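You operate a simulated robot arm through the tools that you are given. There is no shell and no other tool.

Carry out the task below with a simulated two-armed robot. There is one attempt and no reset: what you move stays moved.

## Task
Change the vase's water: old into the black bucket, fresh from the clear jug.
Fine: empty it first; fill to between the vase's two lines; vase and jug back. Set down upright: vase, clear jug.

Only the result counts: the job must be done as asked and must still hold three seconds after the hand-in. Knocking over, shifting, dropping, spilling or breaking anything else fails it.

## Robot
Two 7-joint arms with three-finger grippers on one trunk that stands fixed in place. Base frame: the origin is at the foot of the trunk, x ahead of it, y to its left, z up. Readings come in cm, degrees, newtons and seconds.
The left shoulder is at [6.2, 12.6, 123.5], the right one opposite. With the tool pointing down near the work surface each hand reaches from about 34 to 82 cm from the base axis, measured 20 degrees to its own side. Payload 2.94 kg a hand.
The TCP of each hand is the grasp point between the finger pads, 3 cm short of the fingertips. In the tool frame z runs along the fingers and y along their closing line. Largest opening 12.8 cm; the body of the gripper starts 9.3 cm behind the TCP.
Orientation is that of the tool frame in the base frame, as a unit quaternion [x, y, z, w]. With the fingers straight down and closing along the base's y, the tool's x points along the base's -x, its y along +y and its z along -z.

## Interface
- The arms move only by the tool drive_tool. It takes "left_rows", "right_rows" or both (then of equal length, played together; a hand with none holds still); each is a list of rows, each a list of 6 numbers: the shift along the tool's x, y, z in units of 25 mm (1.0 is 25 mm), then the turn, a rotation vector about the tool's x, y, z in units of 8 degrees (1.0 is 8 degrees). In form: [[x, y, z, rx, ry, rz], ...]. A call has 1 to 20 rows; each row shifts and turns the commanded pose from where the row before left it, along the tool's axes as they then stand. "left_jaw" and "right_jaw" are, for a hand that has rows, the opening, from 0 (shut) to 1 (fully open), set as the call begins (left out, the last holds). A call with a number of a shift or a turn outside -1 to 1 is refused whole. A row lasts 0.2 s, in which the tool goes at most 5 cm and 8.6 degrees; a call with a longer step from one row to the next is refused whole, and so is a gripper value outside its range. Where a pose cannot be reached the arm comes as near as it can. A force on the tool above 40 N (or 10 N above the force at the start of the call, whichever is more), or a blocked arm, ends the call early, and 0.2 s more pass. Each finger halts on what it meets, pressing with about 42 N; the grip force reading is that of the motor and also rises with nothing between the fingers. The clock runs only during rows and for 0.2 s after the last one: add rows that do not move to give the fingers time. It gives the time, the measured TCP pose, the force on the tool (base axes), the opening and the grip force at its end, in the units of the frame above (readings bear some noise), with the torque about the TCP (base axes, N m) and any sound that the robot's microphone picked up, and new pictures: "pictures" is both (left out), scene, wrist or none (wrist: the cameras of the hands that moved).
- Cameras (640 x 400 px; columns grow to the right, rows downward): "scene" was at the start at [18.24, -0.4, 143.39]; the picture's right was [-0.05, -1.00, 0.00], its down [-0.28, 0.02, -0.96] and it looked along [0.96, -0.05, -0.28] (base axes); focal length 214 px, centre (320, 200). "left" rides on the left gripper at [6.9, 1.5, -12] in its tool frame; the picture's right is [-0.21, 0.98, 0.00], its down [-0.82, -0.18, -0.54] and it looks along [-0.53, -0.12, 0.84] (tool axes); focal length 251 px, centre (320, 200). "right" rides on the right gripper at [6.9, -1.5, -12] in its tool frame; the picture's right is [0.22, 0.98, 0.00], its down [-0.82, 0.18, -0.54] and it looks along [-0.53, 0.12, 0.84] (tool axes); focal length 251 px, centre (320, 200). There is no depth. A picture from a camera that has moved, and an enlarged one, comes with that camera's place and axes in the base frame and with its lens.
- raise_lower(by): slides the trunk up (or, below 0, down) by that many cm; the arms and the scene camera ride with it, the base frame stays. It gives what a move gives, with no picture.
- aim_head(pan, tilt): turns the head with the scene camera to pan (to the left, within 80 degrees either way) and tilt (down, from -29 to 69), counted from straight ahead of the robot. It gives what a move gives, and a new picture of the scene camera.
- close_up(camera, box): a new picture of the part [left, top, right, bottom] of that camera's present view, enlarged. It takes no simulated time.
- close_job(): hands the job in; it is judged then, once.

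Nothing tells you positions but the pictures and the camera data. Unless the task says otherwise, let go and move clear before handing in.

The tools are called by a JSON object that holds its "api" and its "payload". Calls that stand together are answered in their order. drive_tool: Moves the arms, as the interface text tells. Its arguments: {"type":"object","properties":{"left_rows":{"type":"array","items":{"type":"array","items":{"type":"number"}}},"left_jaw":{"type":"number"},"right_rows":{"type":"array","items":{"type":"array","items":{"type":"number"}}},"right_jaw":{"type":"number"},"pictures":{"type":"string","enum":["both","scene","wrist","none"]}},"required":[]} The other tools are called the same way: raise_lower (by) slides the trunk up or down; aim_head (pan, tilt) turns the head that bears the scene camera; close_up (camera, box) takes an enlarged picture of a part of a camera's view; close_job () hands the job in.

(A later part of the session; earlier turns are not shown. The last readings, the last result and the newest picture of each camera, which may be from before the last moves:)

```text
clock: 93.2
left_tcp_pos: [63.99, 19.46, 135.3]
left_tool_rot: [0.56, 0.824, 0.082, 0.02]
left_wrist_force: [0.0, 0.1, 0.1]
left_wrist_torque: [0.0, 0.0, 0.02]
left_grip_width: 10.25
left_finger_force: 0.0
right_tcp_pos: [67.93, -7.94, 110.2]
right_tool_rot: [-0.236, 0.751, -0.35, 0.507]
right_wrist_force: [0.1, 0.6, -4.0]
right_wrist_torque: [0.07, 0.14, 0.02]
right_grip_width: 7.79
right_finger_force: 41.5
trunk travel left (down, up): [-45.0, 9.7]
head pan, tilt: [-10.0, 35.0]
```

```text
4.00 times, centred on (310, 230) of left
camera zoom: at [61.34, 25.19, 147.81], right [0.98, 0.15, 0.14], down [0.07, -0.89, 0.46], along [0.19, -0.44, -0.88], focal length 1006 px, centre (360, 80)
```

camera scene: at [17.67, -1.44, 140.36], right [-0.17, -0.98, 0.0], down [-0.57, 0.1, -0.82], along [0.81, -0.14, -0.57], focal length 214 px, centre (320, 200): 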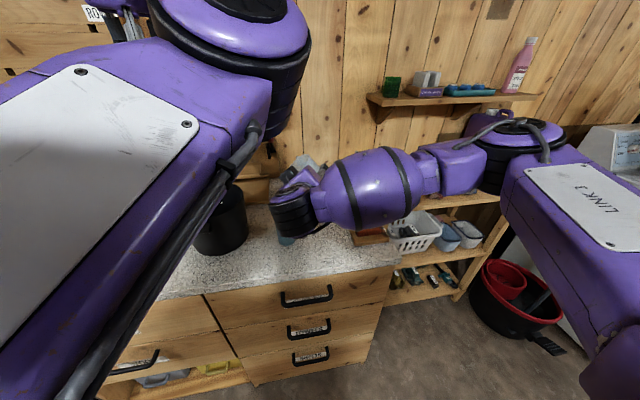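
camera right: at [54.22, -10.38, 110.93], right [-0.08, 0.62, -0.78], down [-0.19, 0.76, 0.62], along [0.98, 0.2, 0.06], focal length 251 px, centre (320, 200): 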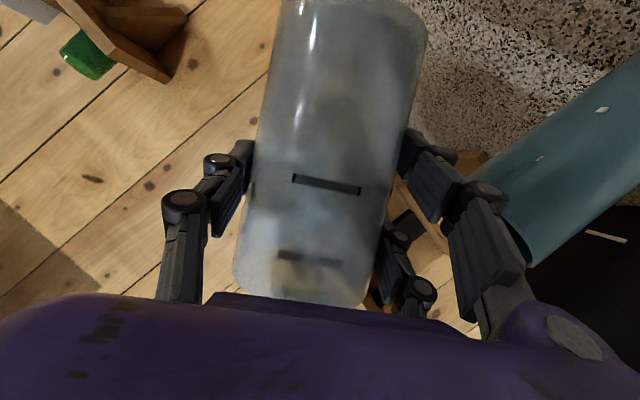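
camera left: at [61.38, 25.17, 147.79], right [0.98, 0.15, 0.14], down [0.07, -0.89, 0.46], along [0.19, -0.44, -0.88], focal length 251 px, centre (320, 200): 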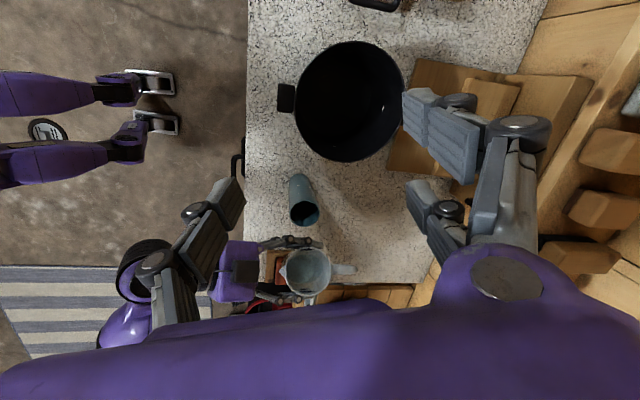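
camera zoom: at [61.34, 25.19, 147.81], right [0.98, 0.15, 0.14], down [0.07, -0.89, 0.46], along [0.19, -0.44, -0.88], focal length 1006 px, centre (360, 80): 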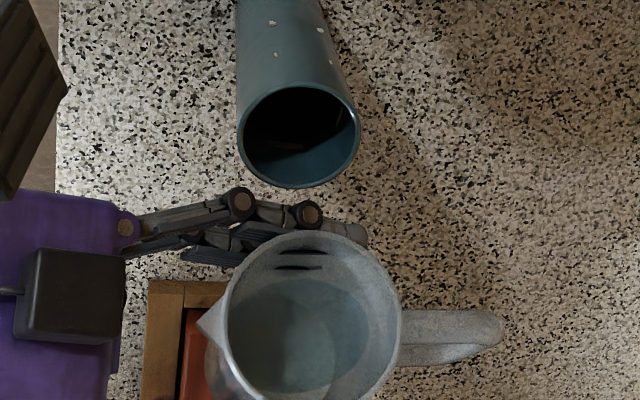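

The lip lines up over the vase within a few millimetres. I'll continue in small steps, watching for the first flow.

{"api": "drive_tool", "payload": {"right_rows": [[0, 0, 0, 0.0935, 0, -0.2318], [0, 0, 0, 0.0935, 0, -0.2318], [0, 0, 0, 0, 0, 0], [0, 0, 0, 0, 0, 0]], "pictures": "none"}}

{"api": "close_up", "payload": {"camera": "left", "box": [260, 180, 360, 280]}}

{"api": "drive_tool", "payload": {"right_rows": [[0, 0, 0, 0.0935, 0, -0.2318], [0, 0, 0, 0, 0, 0], [0, 0, 0, 0, 0, 0]], "pictures": "none"}}

{"api": "close_up", "payload": {"camera": "left", "box": [260, 180, 360, 280]}}

```text
clock: 94.2
left_tcp_pos: [63.96, 19.46, 135.27]
left_tool_rot: [0.561, 0.824, 0.082, 0.021]
left_wrist_force: [-0.3, -0.9, 0.2]
left_wrist_torque: [0.02, -0.01, 0.01]
left_grip_width: 10.23
left_finger_force: 0.1
right_tcp_pos: [67.87, -7.97, 110.35]
right_tool_rot: [-0.253, 0.739, -0.376, 0.499]
right_wrist_force: [-0.3, -0.4, -4.2]
right_wrist_torque: [0.09, 0.14, -0.01]
right_grip_width: 7.8
right_finger_force: 41.7
trunk travel left (down, up): [-45.0, 9.7]
head pan, tilt: [-10.0, 35.0]
```

```text
4.00 times, centred on (310, 230) of left
camera zoom: at [61.34, 25.2, 147.81], right [0.98, 0.15, 0.14], down [0.07, -0.89, 0.46], along [0.19, -0.44, -0.88], focal length 1006 px, centre (360, 80)
```

zoom: 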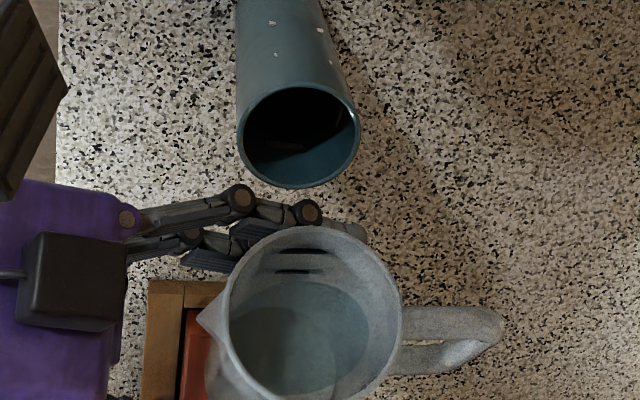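

```text
clock: 95.0
left_tcp_pos: [64.01, 19.42, 135.43]
left_tool_rot: [0.561, 0.824, 0.082, 0.021]
left_wrist_force: [-0.6, 0.0, -0.1]
left_wrist_torque: [0.02, -0.01, -0.01]
left_grip_width: 10.28
left_finger_force: 0.1
right_tcp_pos: [67.91, -7.9, 110.38]
right_tool_rot: [-0.262, 0.731, -0.39, 0.494]
right_wrist_force: [0.3, -0.6, -4.1]
right_wrist_torque: [0.08, 0.13, 0.01]
right_grip_width: 7.77
right_finger_force: 42.1
trunk travel left (down, up): [-45.0, 9.7]
head pan, tilt: [-10.0, 35.0]
```

```text
4.00 times, centred on (310, 230) of left
camera zoom: at [61.34, 25.2, 147.81], right [0.98, 0.15, 0.14], down [0.07, -0.89, 0.46], along [0.19, -0.44, -0.88], focal length 1006 px, centre (360, 80)
```

zoom: 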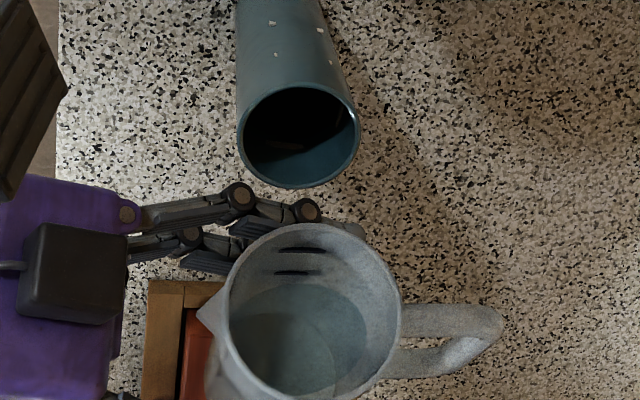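

The water in the jug hasn't moved at 56°, so I'm just below the flow threshold. I'll keep going in 2° steps and check after each one.

{"api": "drive_tool", "payload": {"right_rows": [[0, 0, 0, 0.0935, 0, -0.2318], [0, 0, 0, 0, 0, 0], [0, 0, 0, 0, 0, 0]], "pictures": "none"}}

{"api": "close_up", "payload": {"camera": "left", "box": [260, 180, 360, 280]}}

{"api": "drive_tool", "payload": {"right_rows": [[0, 0, 0, 0.0935, 0, -0.2318], [0, 0, 0, 0, 0, 0], [0, 0, 0, 0, 0, 0]], "pictures": "none"}}

{"api": "close_up", "payload": {"camera": "left", "box": [260, 180, 360, 280]}}

```text
clock: 95.8
left_tcp_pos: [64.13, 19.41, 135.31]
left_tool_rot: [0.56, 0.824, 0.082, 0.02]
left_wrist_force: [0.2, -0.3, -0.1]
left_wrist_torque: [0.04, -0.03, -0.03]
left_grip_width: 10.21
left_finger_force: 0.0
right_tcp_pos: [68.08, -7.89, 110.24]
right_tool_rot: [-0.27, 0.726, -0.402, 0.489]
right_wrist_force: [0.6, -0.6, -4.2]
right_wrist_torque: [0.06, 0.1, -0.02]
right_grip_width: 7.79
right_finger_force: 41.7
trunk travel left (down, up): [-45.0, 9.7]
head pan, tilt: [-10.0, 35.0]
```

```text
4.00 times, centred on (310, 230) of left
camera zoom: at [61.34, 25.2, 147.81], right [0.98, 0.15, 0.14], down [0.07, -0.89, 0.46], along [0.19, -0.44, -0.88], focal length 1006 px, centre (360, 80)
```

zoom: 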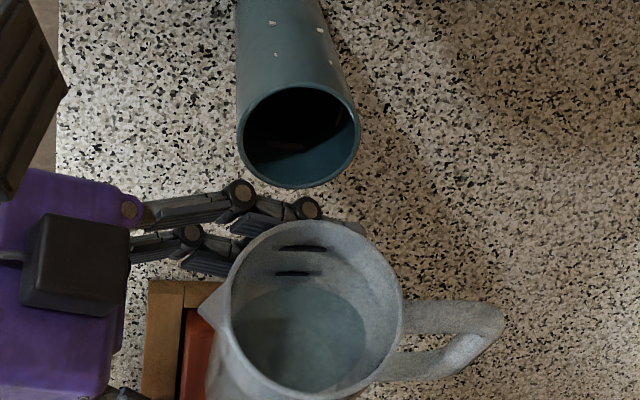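

```text
clock: 96.6
left_tcp_pos: [63.81, 19.62, 135.28]
left_tool_rot: [0.561, 0.824, 0.081, 0.021]
left_wrist_force: [-0.3, -1.1, -0.2]
left_wrist_torque: [-0.02, -0.01, -0.01]
left_grip_width: 10.24
left_finger_force: 0.1
right_tcp_pos: [67.98, -7.84, 110.24]
right_tool_rot: [-0.278, 0.718, -0.415, 0.484]
right_wrist_force: [0.3, 0.0, -3.7]
right_wrist_torque: [0.08, 0.15, -0.05]
right_grip_width: 7.79
right_finger_force: 42.1
trunk travel left (down, up): [-45.0, 9.7]
head pan, tilt: [-10.0, 35.0]
```

```text
4.00 times, centred on (310, 230) of left
camera zoom: at [61.34, 25.2, 147.81], right [0.98, 0.15, 0.14], down [0.07, -0.89, 0.46], along [0.19, -0.44, -0.88], focal length 1006 px, centre (360, 80)
```

zoom: 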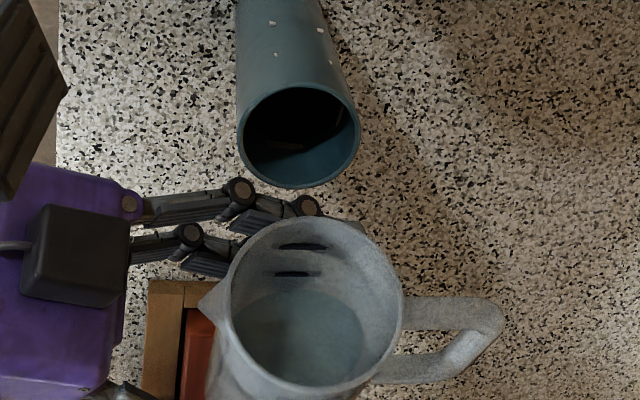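

{"api": "close_up", "payload": {"camera": "left", "box": [285, 180, 345, 255]}}

{"api": "drive_tool", "payload": {"right_rows": [[0, 0, 0, 0, 0, 0]], "pictures": "none"}}

{"api": "drive_tool", "payload": {"right_rows": [[0, 0, 0, 0, 0, 0]], "pictures": "none"}}

{"api": "drive_tool", "payload": {"right_rows": [[0, 0, 0, 0, 0, 0]], "pictures": "none"}}

```text
5.33 times, centred on (315, 218) of left
camera zoom: at [61.34, 25.2, 147.81], right [0.98, 0.15, 0.14], down [0.07, -0.89, 0.46], along [0.19, -0.44, -0.88], focal length 1341 px, centre (347, 107)
```

zoom: 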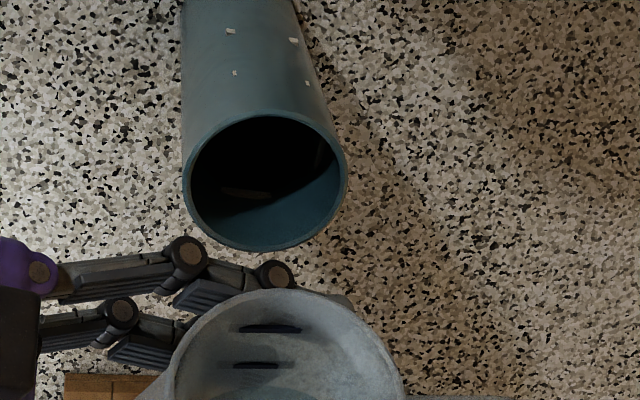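

```text
clock: 97.0
left_tcp_pos: [63.95, 19.39, 135.28]
left_tool_rot: [0.562, 0.823, 0.081, 0.021]
left_wrist_force: [-0.2, 0.3, 0.4]
left_wrist_torque: [0.0, -0.02, 0.01]
left_grip_width: 10.25
left_finger_force: 0.0
right_tcp_pos: [68.15, -7.89, 110.37]
right_tool_rot: [-0.278, 0.719, -0.415, 0.484]
right_wrist_force: [-0.6, 0.6, -2.9]
right_wrist_torque: [0.07, 0.12, 0.03]
right_grip_width: 7.79
right_finger_force: 42.3
trunk travel left (down, up): [-45.0, 9.7]
head pan, tilt: [-10.0, 35.0]
```

```text
clock: 97.4
left_tcp_pos: [63.92, 19.53, 135.34]
left_tool_rot: [0.561, 0.824, 0.081, 0.021]
left_wrist_force: [0.5, 0.1, -0.2]
left_wrist_torque: [-0.01, 0.0, 0.02]
left_grip_width: 10.24
left_finger_force: 0.0
right_tcp_pos: [67.9, -7.91, 110.26]
right_tool_rot: [-0.279, 0.718, -0.415, 0.484]
right_wrist_force: [0.1, -0.3, -3.8]
right_wrist_torque: [0.08, 0.09, 0.02]
right_grip_width: 7.79
right_finger_force: 42.2
trunk travel left (down, up): [-45.0, 9.7]
head pan, tilt: [-10.0, 35.0]
```

```text
clock: 97.8
left_tcp_pos: [64.0, 19.5, 135.25]
left_tool_rot: [0.561, 0.824, 0.081, 0.02]
left_wrist_force: [0.0, -0.7, -0.6]
left_wrist_torque: [0.01, 0.01, 0.02]
left_grip_width: 10.25
left_finger_force: 0.1
right_tcp_pos: [67.9, -7.79, 110.23]
right_tool_rot: [-0.278, 0.719, -0.415, 0.484]
right_wrist_force: [-0.1, 0.1, -5.0]
right_wrist_torque: [0.06, 0.14, -0.02]
right_grip_width: 7.78
right_finger_force: 41.9
trunk travel left (down, up): [-45.0, 9.7]
head pan, tilt: [-10.0, 35.0]
```

{"api": "close_up", "payload": {"camera": "left", "box": [275, 230, 355, 290]}}

{"api": "drive_tool", "payload": {"right_rows": [[0, 0, 0, 0, 0, 0], [0, 0, 0, 0, 0, 0], [0, 0, 0, 0, 0, 0], [0, 0, 0, 0, 0, 0]], "pictures": "none"}}

{"api": "close_up", "payload": {"camera": "left", "box": [275, 230, 355, 290]}}

```text
6.67 times, centred on (315, 260) of left
camera zoom: at [61.34, 25.19, 147.81], right [0.98, 0.15, 0.14], down [0.07, -0.89, 0.46], along [0.19, -0.44, -0.88], focal length 1676 px, centre (353, -200)
```

zoom: 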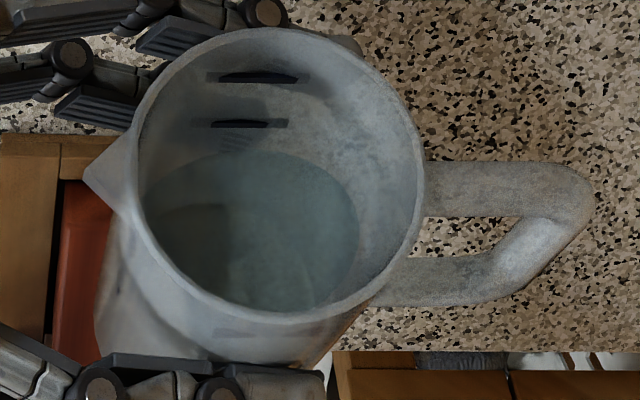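

```text
clock: 98.8
left_tcp_pos: [63.93, 19.5, 135.33]
left_tool_rot: [0.561, 0.824, 0.082, 0.021]
left_wrist_force: [0.1, -0.7, 0.6]
left_wrist_torque: [-0.06, 0.01, 0.0]
left_grip_width: 10.24
left_finger_force: 0.0
right_tcp_pos: [67.97, -7.76, 110.33]
right_tool_rot: [-0.279, 0.718, -0.415, 0.484]
right_wrist_force: [0.7, -0.8, -3.3]
right_wrist_torque: [0.02, 0.12, 0.01]
right_grip_width: 7.81
right_finger_force: 42.5
trunk travel left (down, up): [-45.0, 9.7]
head pan, tilt: [-10.0, 35.0]
```

```text
6.67 times, centred on (315, 260) of left
camera zoom: at [61.34, 25.19, 147.81], right [0.98, 0.15, 0.14], down [0.07, -0.89, 0.46], along [0.19, -0.44, -0.88], focal length 1676 px, centre (353, -200)
```

zoom: 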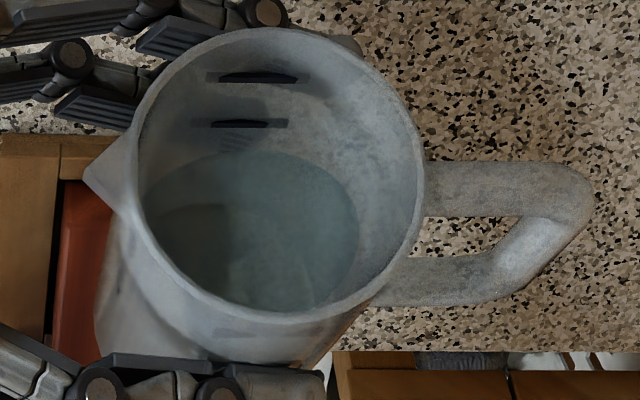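

The jug level now reads lower (roughly 6.5 to 7 cm, down from about 8.3), so a little water has already gone over the lip. Nothing is visible on the counter. I'll proceed to 64°.

{"api": "drive_tool", "payload": {"right_rows": [[-0.0435, -0.088, -0.0176, 0.0935, 0, -0.2318], [0, 0, 0, 0.0935, 0, -0.2318], [0, 0, 0, 0, 0, 0], [0, 0, 0, 0, 0, 0]], "pictures": "none"}}

{"api": "close_up", "payload": {"camera": "left", "box": [260, 180, 360, 280]}}

{"api": "close_up", "payload": {"camera": "left", "box": [275, 230, 355, 290]}}

```text
clock: 99.8
left_tcp_pos: [63.99, 19.68, 135.42]
left_tool_rot: [0.56, 0.824, 0.082, 0.021]
left_wrist_force: [-0.7, 0.5, 0.1]
left_wrist_torque: [-0.04, 0.0, 0.01]
left_grip_width: 10.23
left_finger_force: 0.1
right_tcp_pos: [67.93, -7.78, 110.82]
right_tool_rot: [-0.295, 0.703, -0.44, 0.474]
right_wrist_force: [0.1, -0.4, -3.4]
right_wrist_torque: [0.06, 0.12, -0.01]
right_grip_width: 7.78
right_finger_force: 42.4
trunk travel left (down, up): [-45.0, 9.7]
head pan, tilt: [-10.0, 35.0]
```

```text
4.00 times, centred on (310, 230) of left
camera zoom: at [61.33, 25.2, 147.81], right [0.98, 0.15, 0.14], down [0.07, -0.89, 0.46], along [0.19, -0.44, -0.88], focal length 1006 px, centre (360, 80)
```

zoom: 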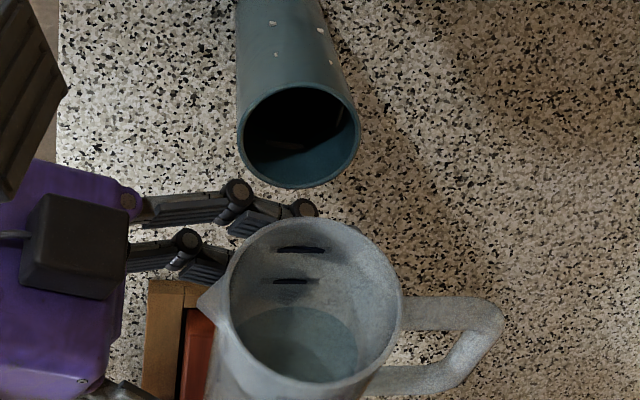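

```text
6.67 times, centred on (315, 260) of left
camera zoom: at [61.33, 25.2, 147.81], right [0.98, 0.15, 0.14], down [0.07, -0.89, 0.46], along [0.19, -0.44, -0.88], focal length 1676 px, centre (353, -200)
```

zoom: 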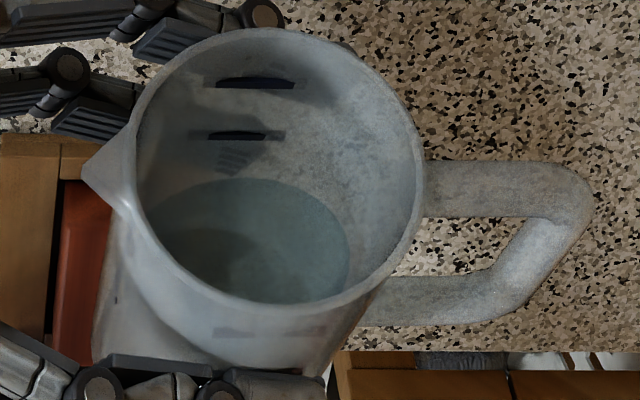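

The jug level has clearly dropped and the weight is down by about 1.1 N, so roughly 110–120 ml has been poured. I'll check the vase and take a few more weight readings.

{"api": "close_up", "payload": {"camera": "left", "box": [290, 190, 335, 235]}}

{"api": "drive_tool", "payload": {"right_rows": [[0, 0, 0, 0, 0, 0]], "pictures": "none"}}

{"api": "drive_tool", "payload": {"right_rows": [[0, 0, 0, 0, 0, 0]], "pictures": "none"}}

{"api": "drive_tool", "payload": {"right_rows": [[0, 0, 0, 0, 0, 0]], "pictures": "none"}}

{"api": "drive_tool", "payload": {"right_rows": [[0, 0, 0, 0, 0, 0]], "pictures": "none"}}

```text
8.89 times, centred on (312, 212) of left
camera zoom: at [61.33, 25.2, 147.81], right [0.98, 0.15, 0.14], down [0.07, -0.89, 0.46], along [0.19, -0.44, -0.88], focal length 2235 px, centre (387, 89)
```

zoom: 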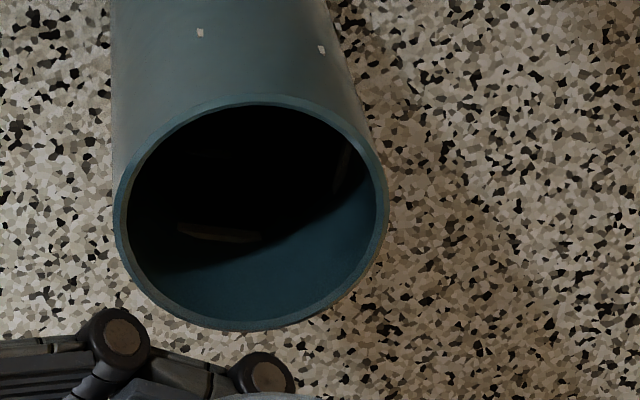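

```text
clock: 100.2
left_tcp_pos: [63.92, 19.36, 135.31]
left_tool_rot: [0.561, 0.824, 0.082, 0.021]
left_wrist_force: [-0.8, 0.0, 1.3]
left_wrist_torque: [0.01, -0.01, 0.01]
left_grip_width: 10.25
left_finger_force: 0.1
right_tcp_pos: [67.93, -7.88, 110.56]
right_tool_rot: [-0.295, 0.703, -0.44, 0.475]
right_wrist_force: [0.0, -1.1, -3.2]
right_wrist_torque: [0.09, 0.06, -0.04]
right_grip_width: 7.79
right_finger_force: 42.0
trunk travel left (down, up): [-45.0, 9.7]
head pan, tilt: [-10.0, 35.0]
```

```text
clock: 100.6
left_tcp_pos: [63.81, 19.59, 135.35]
left_tool_rot: [0.56, 0.824, 0.082, 0.02]
left_wrist_force: [0.2, 0.0, -0.2]
left_wrist_torque: [-0.01, 0.0, 0.01]
left_grip_width: 10.24
left_finger_force: 0.0
right_tcp_pos: [67.93, -7.82, 110.6]
right_tool_rot: [-0.295, 0.703, -0.44, 0.475]
right_wrist_force: [0.1, -0.5, -3.6]
right_wrist_torque: [0.05, 0.1, 0.01]
right_grip_width: 7.77
right_finger_force: 41.8
trunk travel left (down, up): [-45.0, 9.7]
head pan, tilt: [-10.0, 35.0]
```

```text
clock: 101.0
left_tcp_pos: [63.97, 19.53, 135.23]
left_tool_rot: [0.561, 0.824, 0.081, 0.021]
left_wrist_force: [0.8, -0.1, 0.0]
left_wrist_torque: [-0.02, 0.0, -0.03]
left_grip_width: 10.24
left_finger_force: 0.1
right_tcp_pos: [67.98, -7.85, 110.62]
right_tool_rot: [-0.294, 0.703, -0.44, 0.475]
right_wrist_force: [-0.5, 0.6, -3.1]
right_wrist_torque: [0.09, 0.11, 0.03]
right_grip_width: 7.78
right_finger_force: 42.3
trunk travel left (down, up): [-45.0, 9.7]
head pan, tilt: [-10.0, 35.0]
```

```text
clock: 101.4
left_tcp_pos: [63.95, 19.56, 135.3]
left_tool_rot: [0.56, 0.824, 0.081, 0.021]
left_wrist_force: [0.1, 0.9, 0.6]
left_wrist_torque: [-0.02, 0.0, 0.02]
left_grip_width: 10.24
left_finger_force: 0.1
right_tcp_pos: [67.92, -7.84, 110.7]
right_tool_rot: [-0.295, 0.703, -0.439, 0.474]
right_wrist_force: [-0.1, -0.1, -3.0]
right_wrist_torque: [0.03, 0.1, -0.01]
right_grip_width: 7.8
right_finger_force: 41.4
trunk travel left (down, up): [-45.0, 9.7]
head pan, tilt: [-10.0, 35.0]
```

About 125 ml has been poured, and the lower line mark (z 97.5) inside the vase is still just visible above the water. I need about 55 ml more, so I'll go to 66° and then 68° with checks.

{"api": "drive_tool", "payload": {"right_rows": [[0, 0, 0, 0.0935, 0, -0.2318], [0, 0, 0, 0, 0, 0], [0, 0, 0, 0, 0, 0], [0, 0, 0, 0, 0, 0]], "pictures": "none"}}

{"api": "close_up", "payload": {"camera": "left", "box": [290, 190, 335, 235]}}

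{"api": "drive_tool", "payload": {"right_rows": [[0, 0, 0, 0.0468, 0, -0.1159], [0, 0, 0, 0, 0, 0], [0, 0, 0, 0, 0, 0], [0, 0, 0, 0, 0, 0]], "pictures": "none"}}

{"api": "close_up", "payload": {"camera": "left", "box": [290, 190, 335, 235]}}

{"api": "close_up", "payload": {"camera": "left", "box": [275, 230, 355, 290]}}

```text
clock: 102.4
left_tcp_pos: [64.06, 19.51, 135.34]
left_tool_rot: [0.561, 0.824, 0.081, 0.021]
left_wrist_force: [-0.1, 0.0, 0.2]
left_wrist_torque: [0.02, 0.02, -0.03]
left_grip_width: 10.25
left_finger_force: 0.1
right_tcp_pos: [67.87, -7.88, 110.63]
right_tool_rot: [-0.303, 0.696, -0.452, 0.469]
right_wrist_force: [0.2, 0.1, -2.9]
right_wrist_torque: [0.06, 0.09, 0.0]
right_grip_width: 7.79
right_finger_force: 42.3
trunk travel left (down, up): [-45.0, 9.7]
head pan, tilt: [-10.0, 35.0]
```

```text
8.89 times, centred on (312, 212) of left
camera zoom: at [61.33, 25.2, 147.81], right [0.98, 0.15, 0.14], down [0.07, -0.89, 0.46], along [0.19, -0.44, -0.88], focal length 2235 px, centre (387, 89)
```

zoom: 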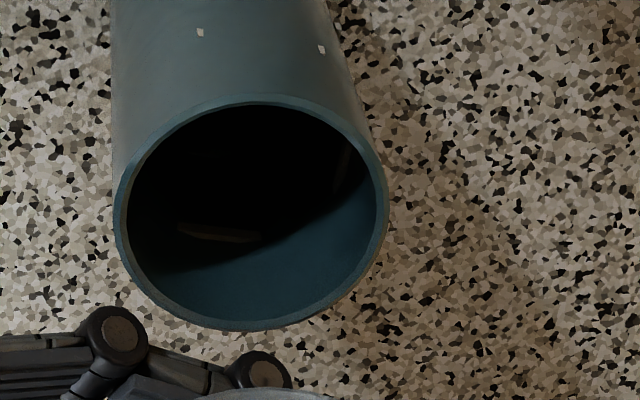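

```text
clock: 103.4
left_tcp_pos: [63.91, 19.46, 135.41]
left_tool_rot: [0.56, 0.824, 0.082, 0.021]
left_wrist_force: [-0.7, 0.0, 0.9]
left_wrist_torque: [-0.04, -0.02, 0.02]
left_grip_width: 10.22
left_finger_force: 0.1
right_tcp_pos: [68.04, -8.02, 110.56]
right_tool_rot: [-0.308, 0.691, -0.458, 0.467]
right_wrist_force: [0.5, -0.3, -2.5]
right_wrist_torque: [0.07, 0.06, -0.02]
right_grip_width: 7.8
right_finger_force: 42.0
trunk travel left (down, up): [-45.0, 9.7]
head pan, tilt: [-10.0, 35.0]
```

```text
8.89 times, centred on (312, 212) of left
camera zoom: at [61.33, 25.2, 147.81], right [0.98, 0.15, 0.14], down [0.07, -0.89, 0.46], along [0.19, -0.44, -0.88], focal length 2235 px, centre (387, 89)
```

zoom: 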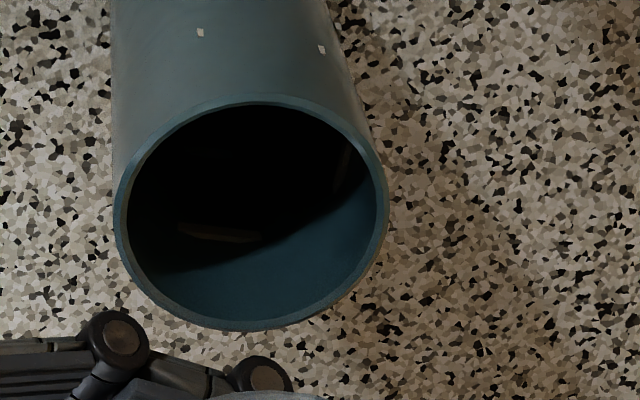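

```text
6.67 times, centred on (315, 260) of left
camera zoom: at [61.33, 25.2, 147.81], right [0.98, 0.15, 0.14], down [0.07, -0.89, 0.46], along [0.19, -0.44, -0.88], focal length 1676 px, centre (353, -200)
```

zoom: 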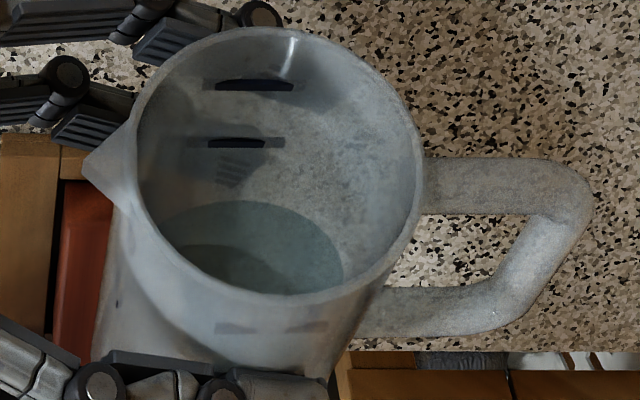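

{"api": "drive_tool", "payload": {"right_rows": [[0, 0, 0, 0, 0, 0]], "pictures": "none"}}

{"api": "drive_tool", "payload": {"right_rows": [[0, 0, 0, 0, 0, 0]], "pictures": "none"}}

{"api": "drive_tool", "payload": {"right_rows": [[0, 0, 0, 0, 0, 0]], "pictures": "none"}}

{"api": "drive_tool", "payload": {"right_rows": [[0, 0, 0, 0, 0, 0]], "pictures": "none"}}

{"api": "close_up", "payload": {"camera": "left", "box": [296, 197, 328, 220]}}

```text
clock: 103.8
left_tcp_pos: [64.01, 19.45, 135.31]
left_tool_rot: [0.561, 0.824, 0.082, 0.021]
left_wrist_force: [0.2, 0.5, 0.1]
left_wrist_torque: [-0.01, 0.0, -0.03]
left_grip_width: 10.25
left_finger_force: 0.0
right_tcp_pos: [67.88, -7.97, 110.61]
right_tool_rot: [-0.308, 0.691, -0.458, 0.467]
right_wrist_force: [1.4, 0.4, -2.1]
right_wrist_torque: [0.07, 0.09, 0.02]
right_grip_width: 7.79
right_finger_force: 41.9
trunk travel left (down, up): [-45.0, 9.7]
head pan, tilt: [-10.0, 35.0]
```

```text
clock: 104.2
left_tcp_pos: [63.87, 19.58, 135.26]
left_tool_rot: [0.561, 0.824, 0.081, 0.021]
left_wrist_force: [0.2, -0.2, 0.2]
left_wrist_torque: [0.01, 0.0, 0.01]
left_grip_width: 10.24
left_finger_force: 0.2
right_tcp_pos: [67.83, -8.0, 110.6]
right_tool_rot: [-0.308, 0.692, -0.458, 0.466]
right_wrist_force: [-0.7, 0.2, -3.2]
right_wrist_torque: [0.04, 0.07, 0.02]
right_grip_width: 7.77
right_finger_force: 42.2
trunk travel left (down, up): [-45.0, 9.7]
head pan, tilt: [-10.0, 35.0]
```

```text
clock: 104.6
left_tcp_pos: [63.89, 19.47, 135.35]
left_tool_rot: [0.561, 0.824, 0.083, 0.021]
left_wrist_force: [-0.4, 0.5, 0.0]
left_wrist_torque: [-0.01, 0.0, -0.01]
left_grip_width: 10.24
left_finger_force: 0.0
right_tcp_pos: [68.01, -8.05, 110.63]
right_tool_rot: [-0.307, 0.692, -0.458, 0.466]
right_wrist_force: [-0.3, 0.0, -2.6]
right_wrist_torque: [0.02, 0.09, 0.03]
right_grip_width: 7.82
right_finger_force: 42.3
trunk travel left (down, up): [-45.0, 9.7]
head pan, tilt: [-10.0, 35.0]
```

```text
clock: 105.0
left_tcp_pos: [63.93, 19.39, 135.31]
left_tool_rot: [0.561, 0.824, 0.082, 0.02]
left_wrist_force: [1.0, 0.0, -0.6]
left_wrist_torque: [0.0, 0.0, -0.02]
left_grip_width: 10.24
left_finger_force: 0.0
right_tcp_pos: [67.96, -7.97, 110.52]
right_tool_rot: [-0.308, 0.692, -0.458, 0.466]
right_wrist_force: [0.4, -0.2, -2.6]
right_wrist_torque: [0.01, 0.08, 0.03]
right_grip_width: 7.78
right_finger_force: 42.2
trunk travel left (down, up): [-45.0, 9.7]
head pan, tilt: [-10.0, 35.0]
```

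```text
16.00 times, centred on (312, 208) of left
camera zoom: at [61.33, 25.19, 147.81], right [0.98, 0.15, 0.14], down [0.07, -0.89, 0.46], along [0.19, -0.44, -0.88], focal length 4023 px, centre (448, 64)
```

zoom: 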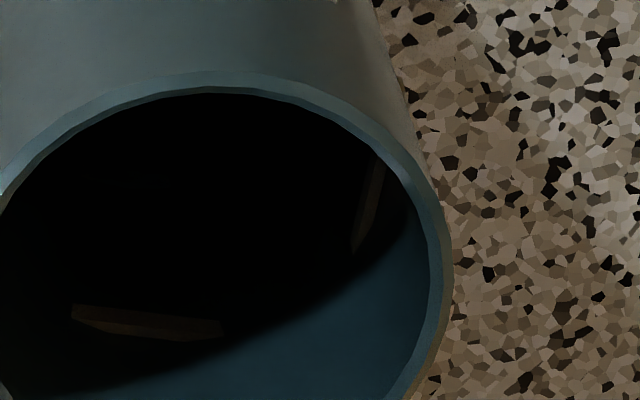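

The weight is down about 1.85 N and the jug level is down about 4 cm, so I estimate 160–190 ml in the vase, near the middle of its lines. I'll stop pouring, rock the jug back to 40° and move it away to the right.

{"api": "drive_tool", "payload": {"right_rows": [[0, 0, 0, -0.2104, 0, 0.5216], [0, 0, 0, -0.2104, 0, 0.5216], [0, 0, 0, -0.2104, 0, 0.5216], [0, 0, 0, -0.2104, 0, 0.5216], [0, 0, 0, -0.2104, 0, 0.5216], [0, 0, 0, -0.2104, 0, 0.5216], [0.073, -0.404, 0.029, 0, 0, 0], [0.073, -0.404, 0.029, 0, 0, 0], [0.073, -0.404, 0.029, 0, 0, 0], [0.073, -0.404, 0.029, 0, 0, 0], [0.073, -0.404, 0.029, 0, 0, 0], [0, 0, 0, 0, 0, 0]]}}

{"api": "close_up", "payload": {"camera": "left", "box": [260, 160, 360, 260]}}

```text
clock: 107.6
left_tcp_pos: [63.97, 19.59, 135.26]
left_tool_rot: [0.56, 0.824, 0.082, 0.021]
left_wrist_force: [-0.3, 1.2, 0.5]
left_wrist_torque: [-0.03, -0.01, 0.0]
left_grip_width: 10.21
left_finger_force: 0.1
right_tcp_pos: [67.95, -12.48, 113.14]
right_tool_rot: [-0.19, 0.779, -0.284, 0.526]
right_wrist_force: [0.1, 0.0, -2.6]
right_wrist_torque: [0.01, 0.09, -0.02]
right_grip_width: 7.78
right_finger_force: 41.7
trunk travel left (down, up): [-45.0, 9.7]
head pan, tilt: [-10.0, 35.0]
camera scene: at [17.63, -1.41, 140.37], right [-0.17, -0.98, 0.0], down [-0.57, 0.1, -0.82], along [0.81, -0.14, -0.57], focal length 214 px, centre (320, 200)
camera right: at [54.35, -14.81, 112.41], right [-0.08, 0.62, -0.78], down [-0.19, 0.76, 0.62], along [0.98, 0.2, 0.06], focal length 251 px, centre (320, 200)
```

scene: 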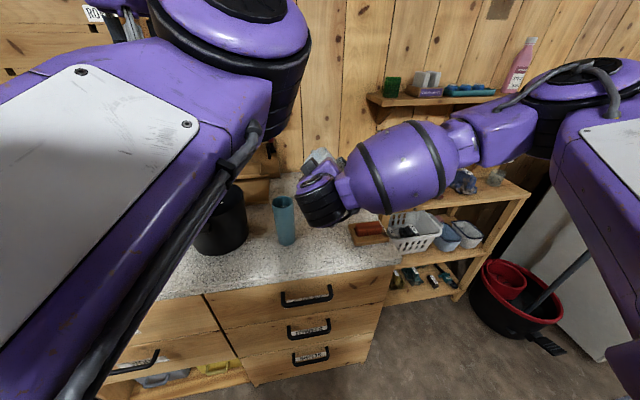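
right: 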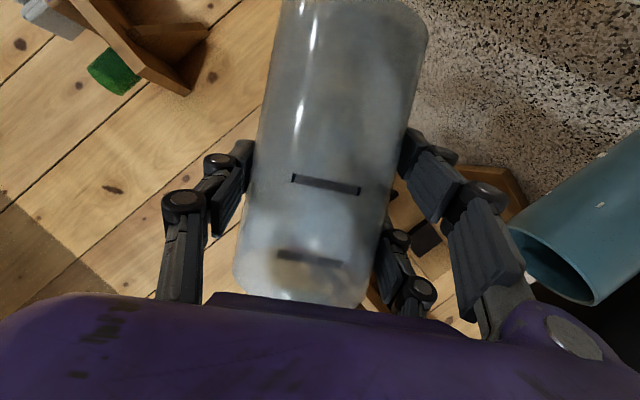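

```text
4.00 times, centred on (310, 210) of left
camera zoom: at [61.34, 25.22, 147.8], right [0.98, 0.15, 0.14], down [0.07, -0.89, 0.46], along [0.19, -0.44, -0.88], focal length 1006 px, centre (360, 160)
```

zoom: 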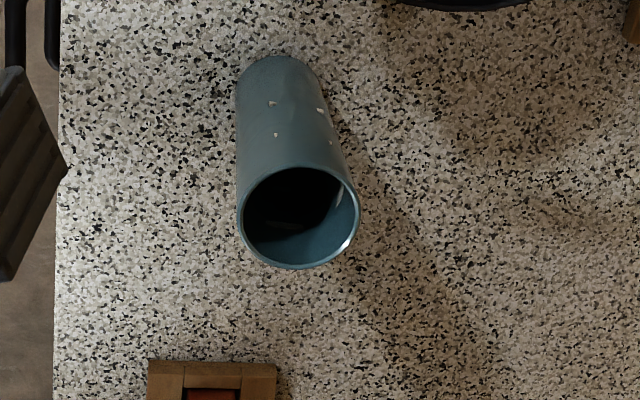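

The jug is clear of the vase and the counter is dry. I'll bring the jug fully upright and re-examine the vase.

{"api": "drive_tool", "payload": {"right_rows": [[0, 0, 0, -0.2079, 0, 0.5151], [0, 0, 0, -0.2079, 0, 0.5151], [0, 0, 0, -0.2079, 0, 0.5151], [0, 0, 0, -0.2079, 0, 0.5151], [0, 0, 0, -0.2079, 0, 0.5151], [0, 0, 0, -0.2079, 0, 0.5151], [0, 0, 0, -0.2079, 0, 0.5151], [0, 0, 0, -0.2079, 0, 0.5151], [0, 0, 0, -0.2079, 0, 0.5151], [0, 0, 0, 0, 0, 0]]}}

{"api": "close_up", "payload": {"camera": "left", "box": [290, 190, 335, 235]}}

{"api": "close_up", "payload": {"camera": "left", "box": [294, 195, 326, 218]}}

{"api": "close_up", "payload": {"camera": "scene", "box": [255, 180, 315, 250]}}

```text
clock: 109.8
left_tcp_pos: [64.01, 19.58, 135.46]
left_tool_rot: [0.561, 0.823, 0.081, 0.022]
left_wrist_force: [0.1, 0.4, 0.3]
left_wrist_torque: [0.02, 0.01, -0.01]
left_grip_width: 10.24
left_finger_force: 0.2
right_tcp_pos: [67.88, -12.37, 113.1]
right_tool_rot: [0.001, 0.828, 0.0, 0.56]
right_wrist_force: [0.3, -0.3, -2.6]
right_wrist_torque: [0.02, 0.09, 0.01]
right_grip_width: 7.78
right_finger_force: 42.1
trunk travel left (down, up): [-45.0, 9.7]
head pan, tilt: [-10.0, 35.0]
camera scene: at [17.62, -1.41, 140.37], right [-0.17, -0.98, 0.0], down [-0.56, 0.1, -0.82], along [0.81, -0.14, -0.57], focal length 214 px, centre (320, 200)
camera right: at [54.31, -13.91, 110.92], right [-0.08, 0.98, -0.2], down [-0.19, 0.18, 0.96], along [0.98, 0.11, 0.18], focal length 251 px, centre (320, 200)
```

scene: 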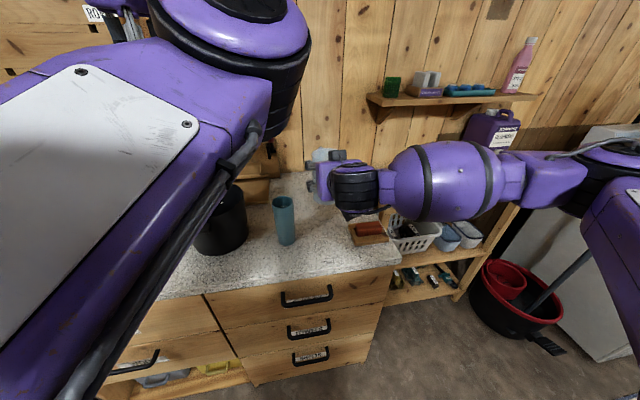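
right: 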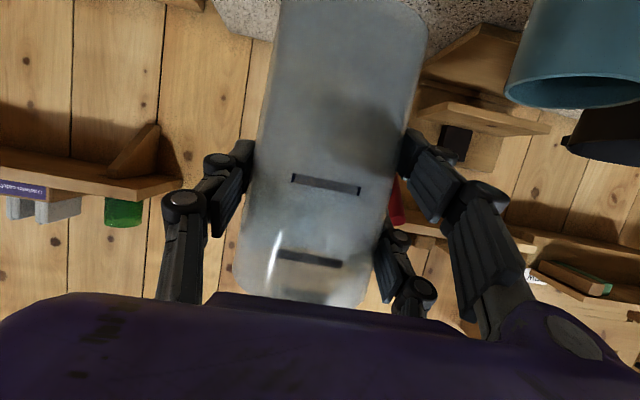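

```text
8.89 times, centred on (312, 212) of left
camera zoom: at [61.33, 25.21, 147.81], right [0.98, 0.15, 0.14], down [0.07, -0.89, 0.46], along [0.19, -0.44, -0.88], focal length 2235 px, centre (387, 89)
```

zoom: 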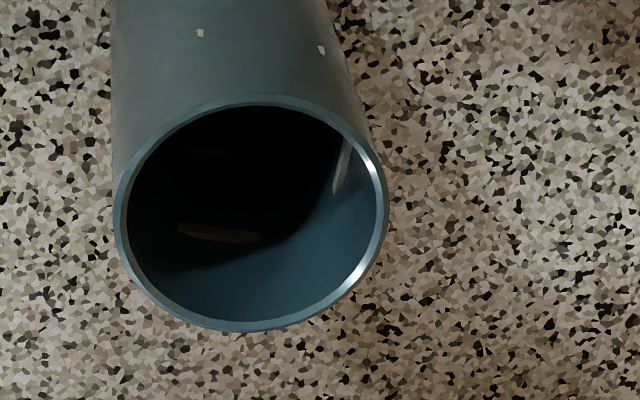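

```text
16.00 times, centred on (310, 206) of left
camera zoom: at [61.33, 25.21, 147.81], right [0.98, 0.15, 0.14], down [0.07, -0.89, 0.46], along [0.19, -0.44, -0.88], focal length 4023 px, centre (480, 96)
```

zoom: 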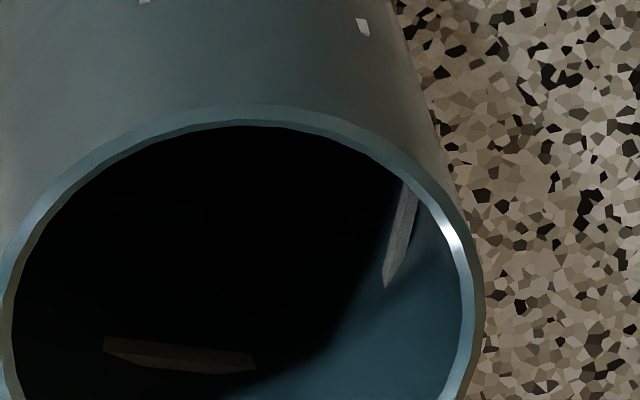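

```text
5.71 times, centred on (285, 215) of scene
camera zoom: at [17.62, -1.41, 140.37], right [-0.17, -0.98, 0.0], down [-0.56, 0.1, -0.82], along [0.81, -0.14, -0.57], focal length 1226 px, centre (520, 114)
```

zoom: 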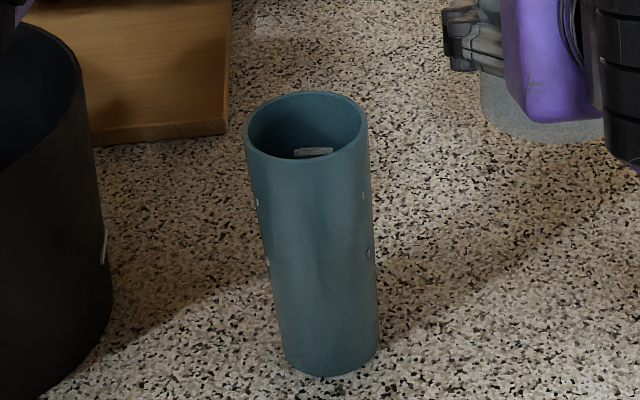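

The upper mark is still visible above the water, so it isn't overfilled. I'll take the jug back over its original spot.

{"api": "drive_tool", "payload": {"right_rows": [[0.009, -0.15, 0.2, 0, 0, 0], [0.009, -0.238, 0.329, 0, 0, 0], [0.009, -0.3, 0.417, 0, 0, 0], [0.009, -0.3, 0.417, 0, 0, 0], [0.009, -0.29, 0.412, 0, 0, 0], [0.008, -0.15, 0.2, 0, 0, 0], [0, 0, 0, 0, 0, 0], [0, 0, 0, 0, 0, 0]]}}

{"api": "drive_tool", "payload": {"right_rows": [[0, 0, 0, 0, 0, 0]], "pictures": "none"}}

{"api": "drive_tool", "payload": {"right_rows": [[0, 0, 0, 0, 0, 0]], "pictures": "none"}}

{"api": "close_up", "payload": {"camera": "left", "box": [200, 140, 440, 320]}}

```text
clock: 111.6
left_tcp_pos: [63.91, 19.51, 135.35]
left_tool_rot: [0.561, 0.824, 0.082, 0.021]
left_wrist_force: [1.1, 0.2, -0.6]
left_wrist_torque: [0.01, 0.03, 0.02]
left_grip_width: 10.24
left_finger_force: 0.1
right_tcp_pos: [72.55, -15.96, 111.15]
right_tool_rot: [0.0, 0.829, 0.0, 0.56]
right_wrist_force: [-0.5, 1.0, -2.4]
right_wrist_torque: [0.0, 0.07, 0.02]
right_grip_width: 7.79
right_finger_force: 42.0
trunk travel left (down, up): [-45.0, 9.7]
head pan, tilt: [-10.0, 35.0]
camera scene: at [17.63, -1.44, 140.37], right [-0.17, -0.98, 0.0], down [-0.56, 0.1, -0.82], along [0.81, -0.14, -0.57], focal length 214 px, centre (320, 200)
camera right: at [58.83, -17.53, 109.06], right [-0.08, 0.98, -0.2], down [-0.19, 0.18, 0.96], along [0.98, 0.11, 0.18], focal length 251 px, centre (320, 200)
```

scene: 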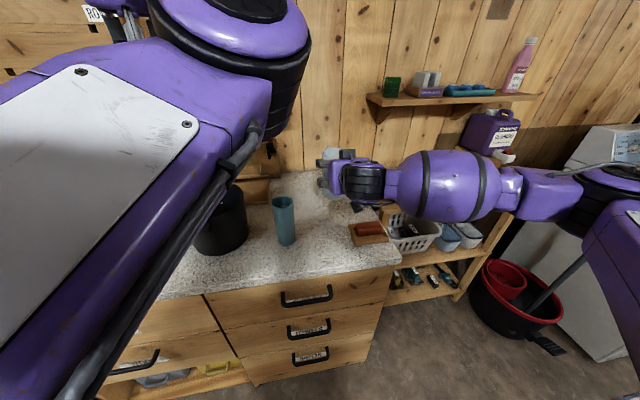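
right: 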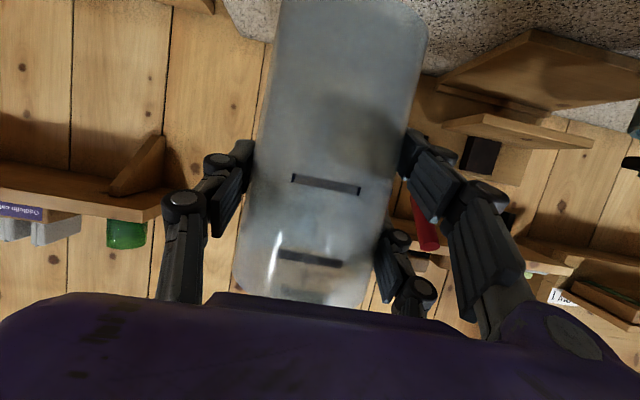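

```text
clock: 112.0
left_tcp_pos: [63.84, 19.56, 135.33]
left_tool_rot: [0.56, 0.824, 0.081, 0.021]
left_wrist_force: [-0.5, -0.6, 0.0]
left_wrist_torque: [0.01, 0.02, -0.03]
left_grip_width: 10.28
left_finger_force: 0.2
right_tcp_pos: [72.54, -15.95, 111.15]
right_tool_rot: [0.001, 0.828, -0.001, 0.56]
right_wrist_force: [0.3, 0.4, -4.3]
right_wrist_torque: [0.01, 0.11, -0.02]
right_grip_width: 7.81
right_finger_force: 42.5
trunk travel left (down, up): [-45.0, 9.7]
head pan, tilt: [-10.0, 35.0]
```

```text
clock: 112.4
left_tcp_pos: [63.94, 19.49, 135.29]
left_tool_rot: [0.56, 0.824, 0.082, 0.02]
left_wrist_force: [1.3, 0.1, 0.1]
left_wrist_torque: [-0.03, 0.02, 0.01]
left_grip_width: 10.23
left_finger_force: 0.0
right_tcp_pos: [72.46, -15.98, 111.28]
right_tool_rot: [0.002, 0.829, -0.001, 0.559]
right_wrist_force: [-0.1, 0.1, -2.4]
right_wrist_torque: [-0.02, 0.05, -0.03]
right_grip_width: 7.79
right_finger_force: 42.1
trunk travel left (down, up): [-45.0, 9.7]
head pan, tilt: [-10.0, 35.0]
```

```text
2.22 times, centred on (320, 230) of left
camera zoom: at [61.33, 25.19, 147.81], right [0.98, 0.15, 0.14], down [0.07, -0.89, 0.46], along [0.19, -0.44, -0.88], focal length 559 px, centre (320, 133)
```

zoom: 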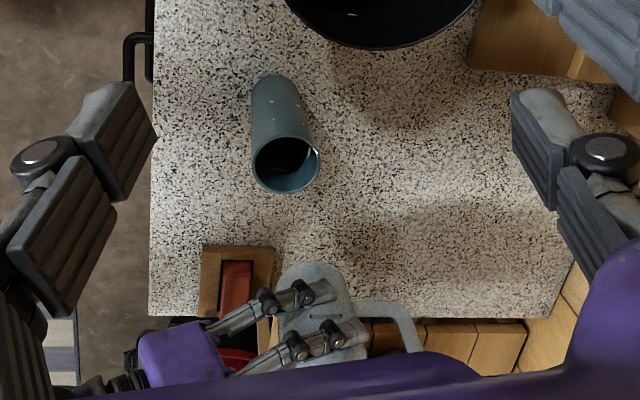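

The jug is exactly over its spot. I'll lower the trunk the same 13 cm, easing the last bit.

{"api": "raise_lower", "payload": {"by": -12.6}}

{"api": "raise_lower", "payload": {"by": -0.3}}

```text
clock: 114.0
left_tcp_pos: [63.95, 19.59, 122.79]
left_tool_rot: [0.561, 0.824, 0.081, 0.022]
left_wrist_force: [0.1, 0.3, 0.1]
left_wrist_torque: [-0.02, -0.01, 0.0]
left_grip_width: 10.24
left_finger_force: 0.1
right_tcp_pos: [72.42, -15.95, 98.55]
right_tool_rot: [0.001, 0.828, 0.0, 0.56]
right_wrist_force: [0.2, -0.7, -2.9]
right_wrist_torque: [-0.04, 0.09, -0.02]
right_grip_width: 7.79
right_finger_force: 41.4
trunk travel left (down, up): [-32.4, 22.3]
head pan, tilt: [-10.0, 35.0]
```

```text
clock: 114.5
left_tcp_pos: [63.81, 19.46, 122.46]
left_tool_rot: [0.56, 0.824, 0.081, 0.021]
left_wrist_force: [0.0, -0.1, 0.2]
left_wrist_torque: [0.0, 0.02, 0.0]
left_grip_width: 10.24
left_finger_force: 0.0
right_tcp_pos: [72.49, -15.88, 98.33]
right_tool_rot: [0.0, 0.828, 0.0, 0.56]
right_wrist_force: [1.8, -0.4, 0.1]
right_wrist_torque: [-0.11, -0.03, -0.04]
right_grip_width: 7.81
right_finger_force: 42.3
trunk travel left (down, up): [-32.1, 22.6]
head pan, tilt: [-10.0, 35.0]
```

The weight has transferred to the counter. I'll open the right hand.

{"api": "drive_tool", "payload": {"right_rows": [[0, 0, 0, 0, 0, 0], [0, 0, 0, 0, 0, 0], [0, 0, 0, 0, 0, 0], [0, 0, 0, 0, 0, 0]], "right_jaw": 0.95}}

```text
clock: 115.5
left_tcp_pos: [63.95, 19.64, 122.53]
left_tool_rot: [0.561, 0.823, 0.081, 0.021]
left_wrist_force: [-0.8, -0.6, -0.2]
left_wrist_torque: [0.0, -0.04, 0.02]
left_grip_width: 10.22
left_finger_force: 0.0
right_tcp_pos: [72.54, -16.05, 98.26]
right_tool_rot: [0.001, 0.829, 0.0, 0.559]
right_wrist_force: [0.2, 0.2, 0.4]
right_wrist_torque: [0.0, 0.02, -0.01]
right_grip_width: 12.15
right_finger_force: 0.1
trunk travel left (down, up): [-32.1, 22.6]
head pan, tilt: [-10.0, 35.0]
camera scene: at [21.6, -1.43, 126.89], right [-0.17, -0.98, 0.0], down [-0.56, 0.1, -0.82], along [0.81, -0.14, -0.57], focal length 214 px, centre (320, 200)
camera right: at [58.8, -17.53, 96.16], right [-0.08, 0.98, -0.2], down [-0.2, 0.18, 0.96], along [0.98, 0.11, 0.18], focal length 251 px, centre (320, 200)
```

scene: 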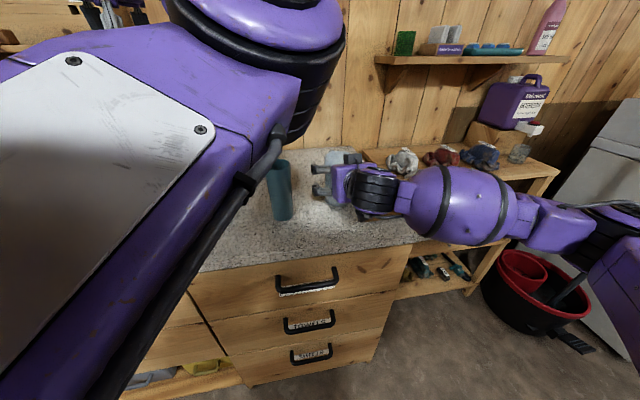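
right: 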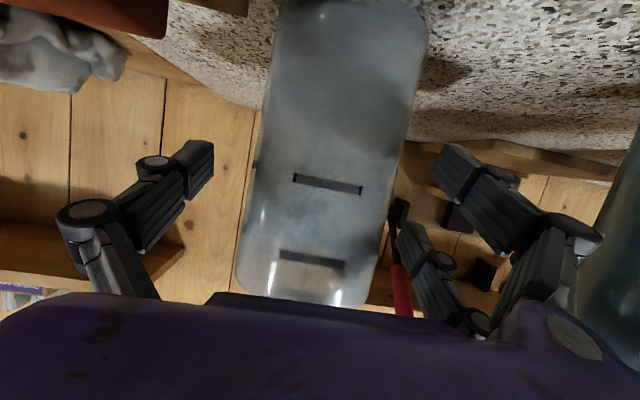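

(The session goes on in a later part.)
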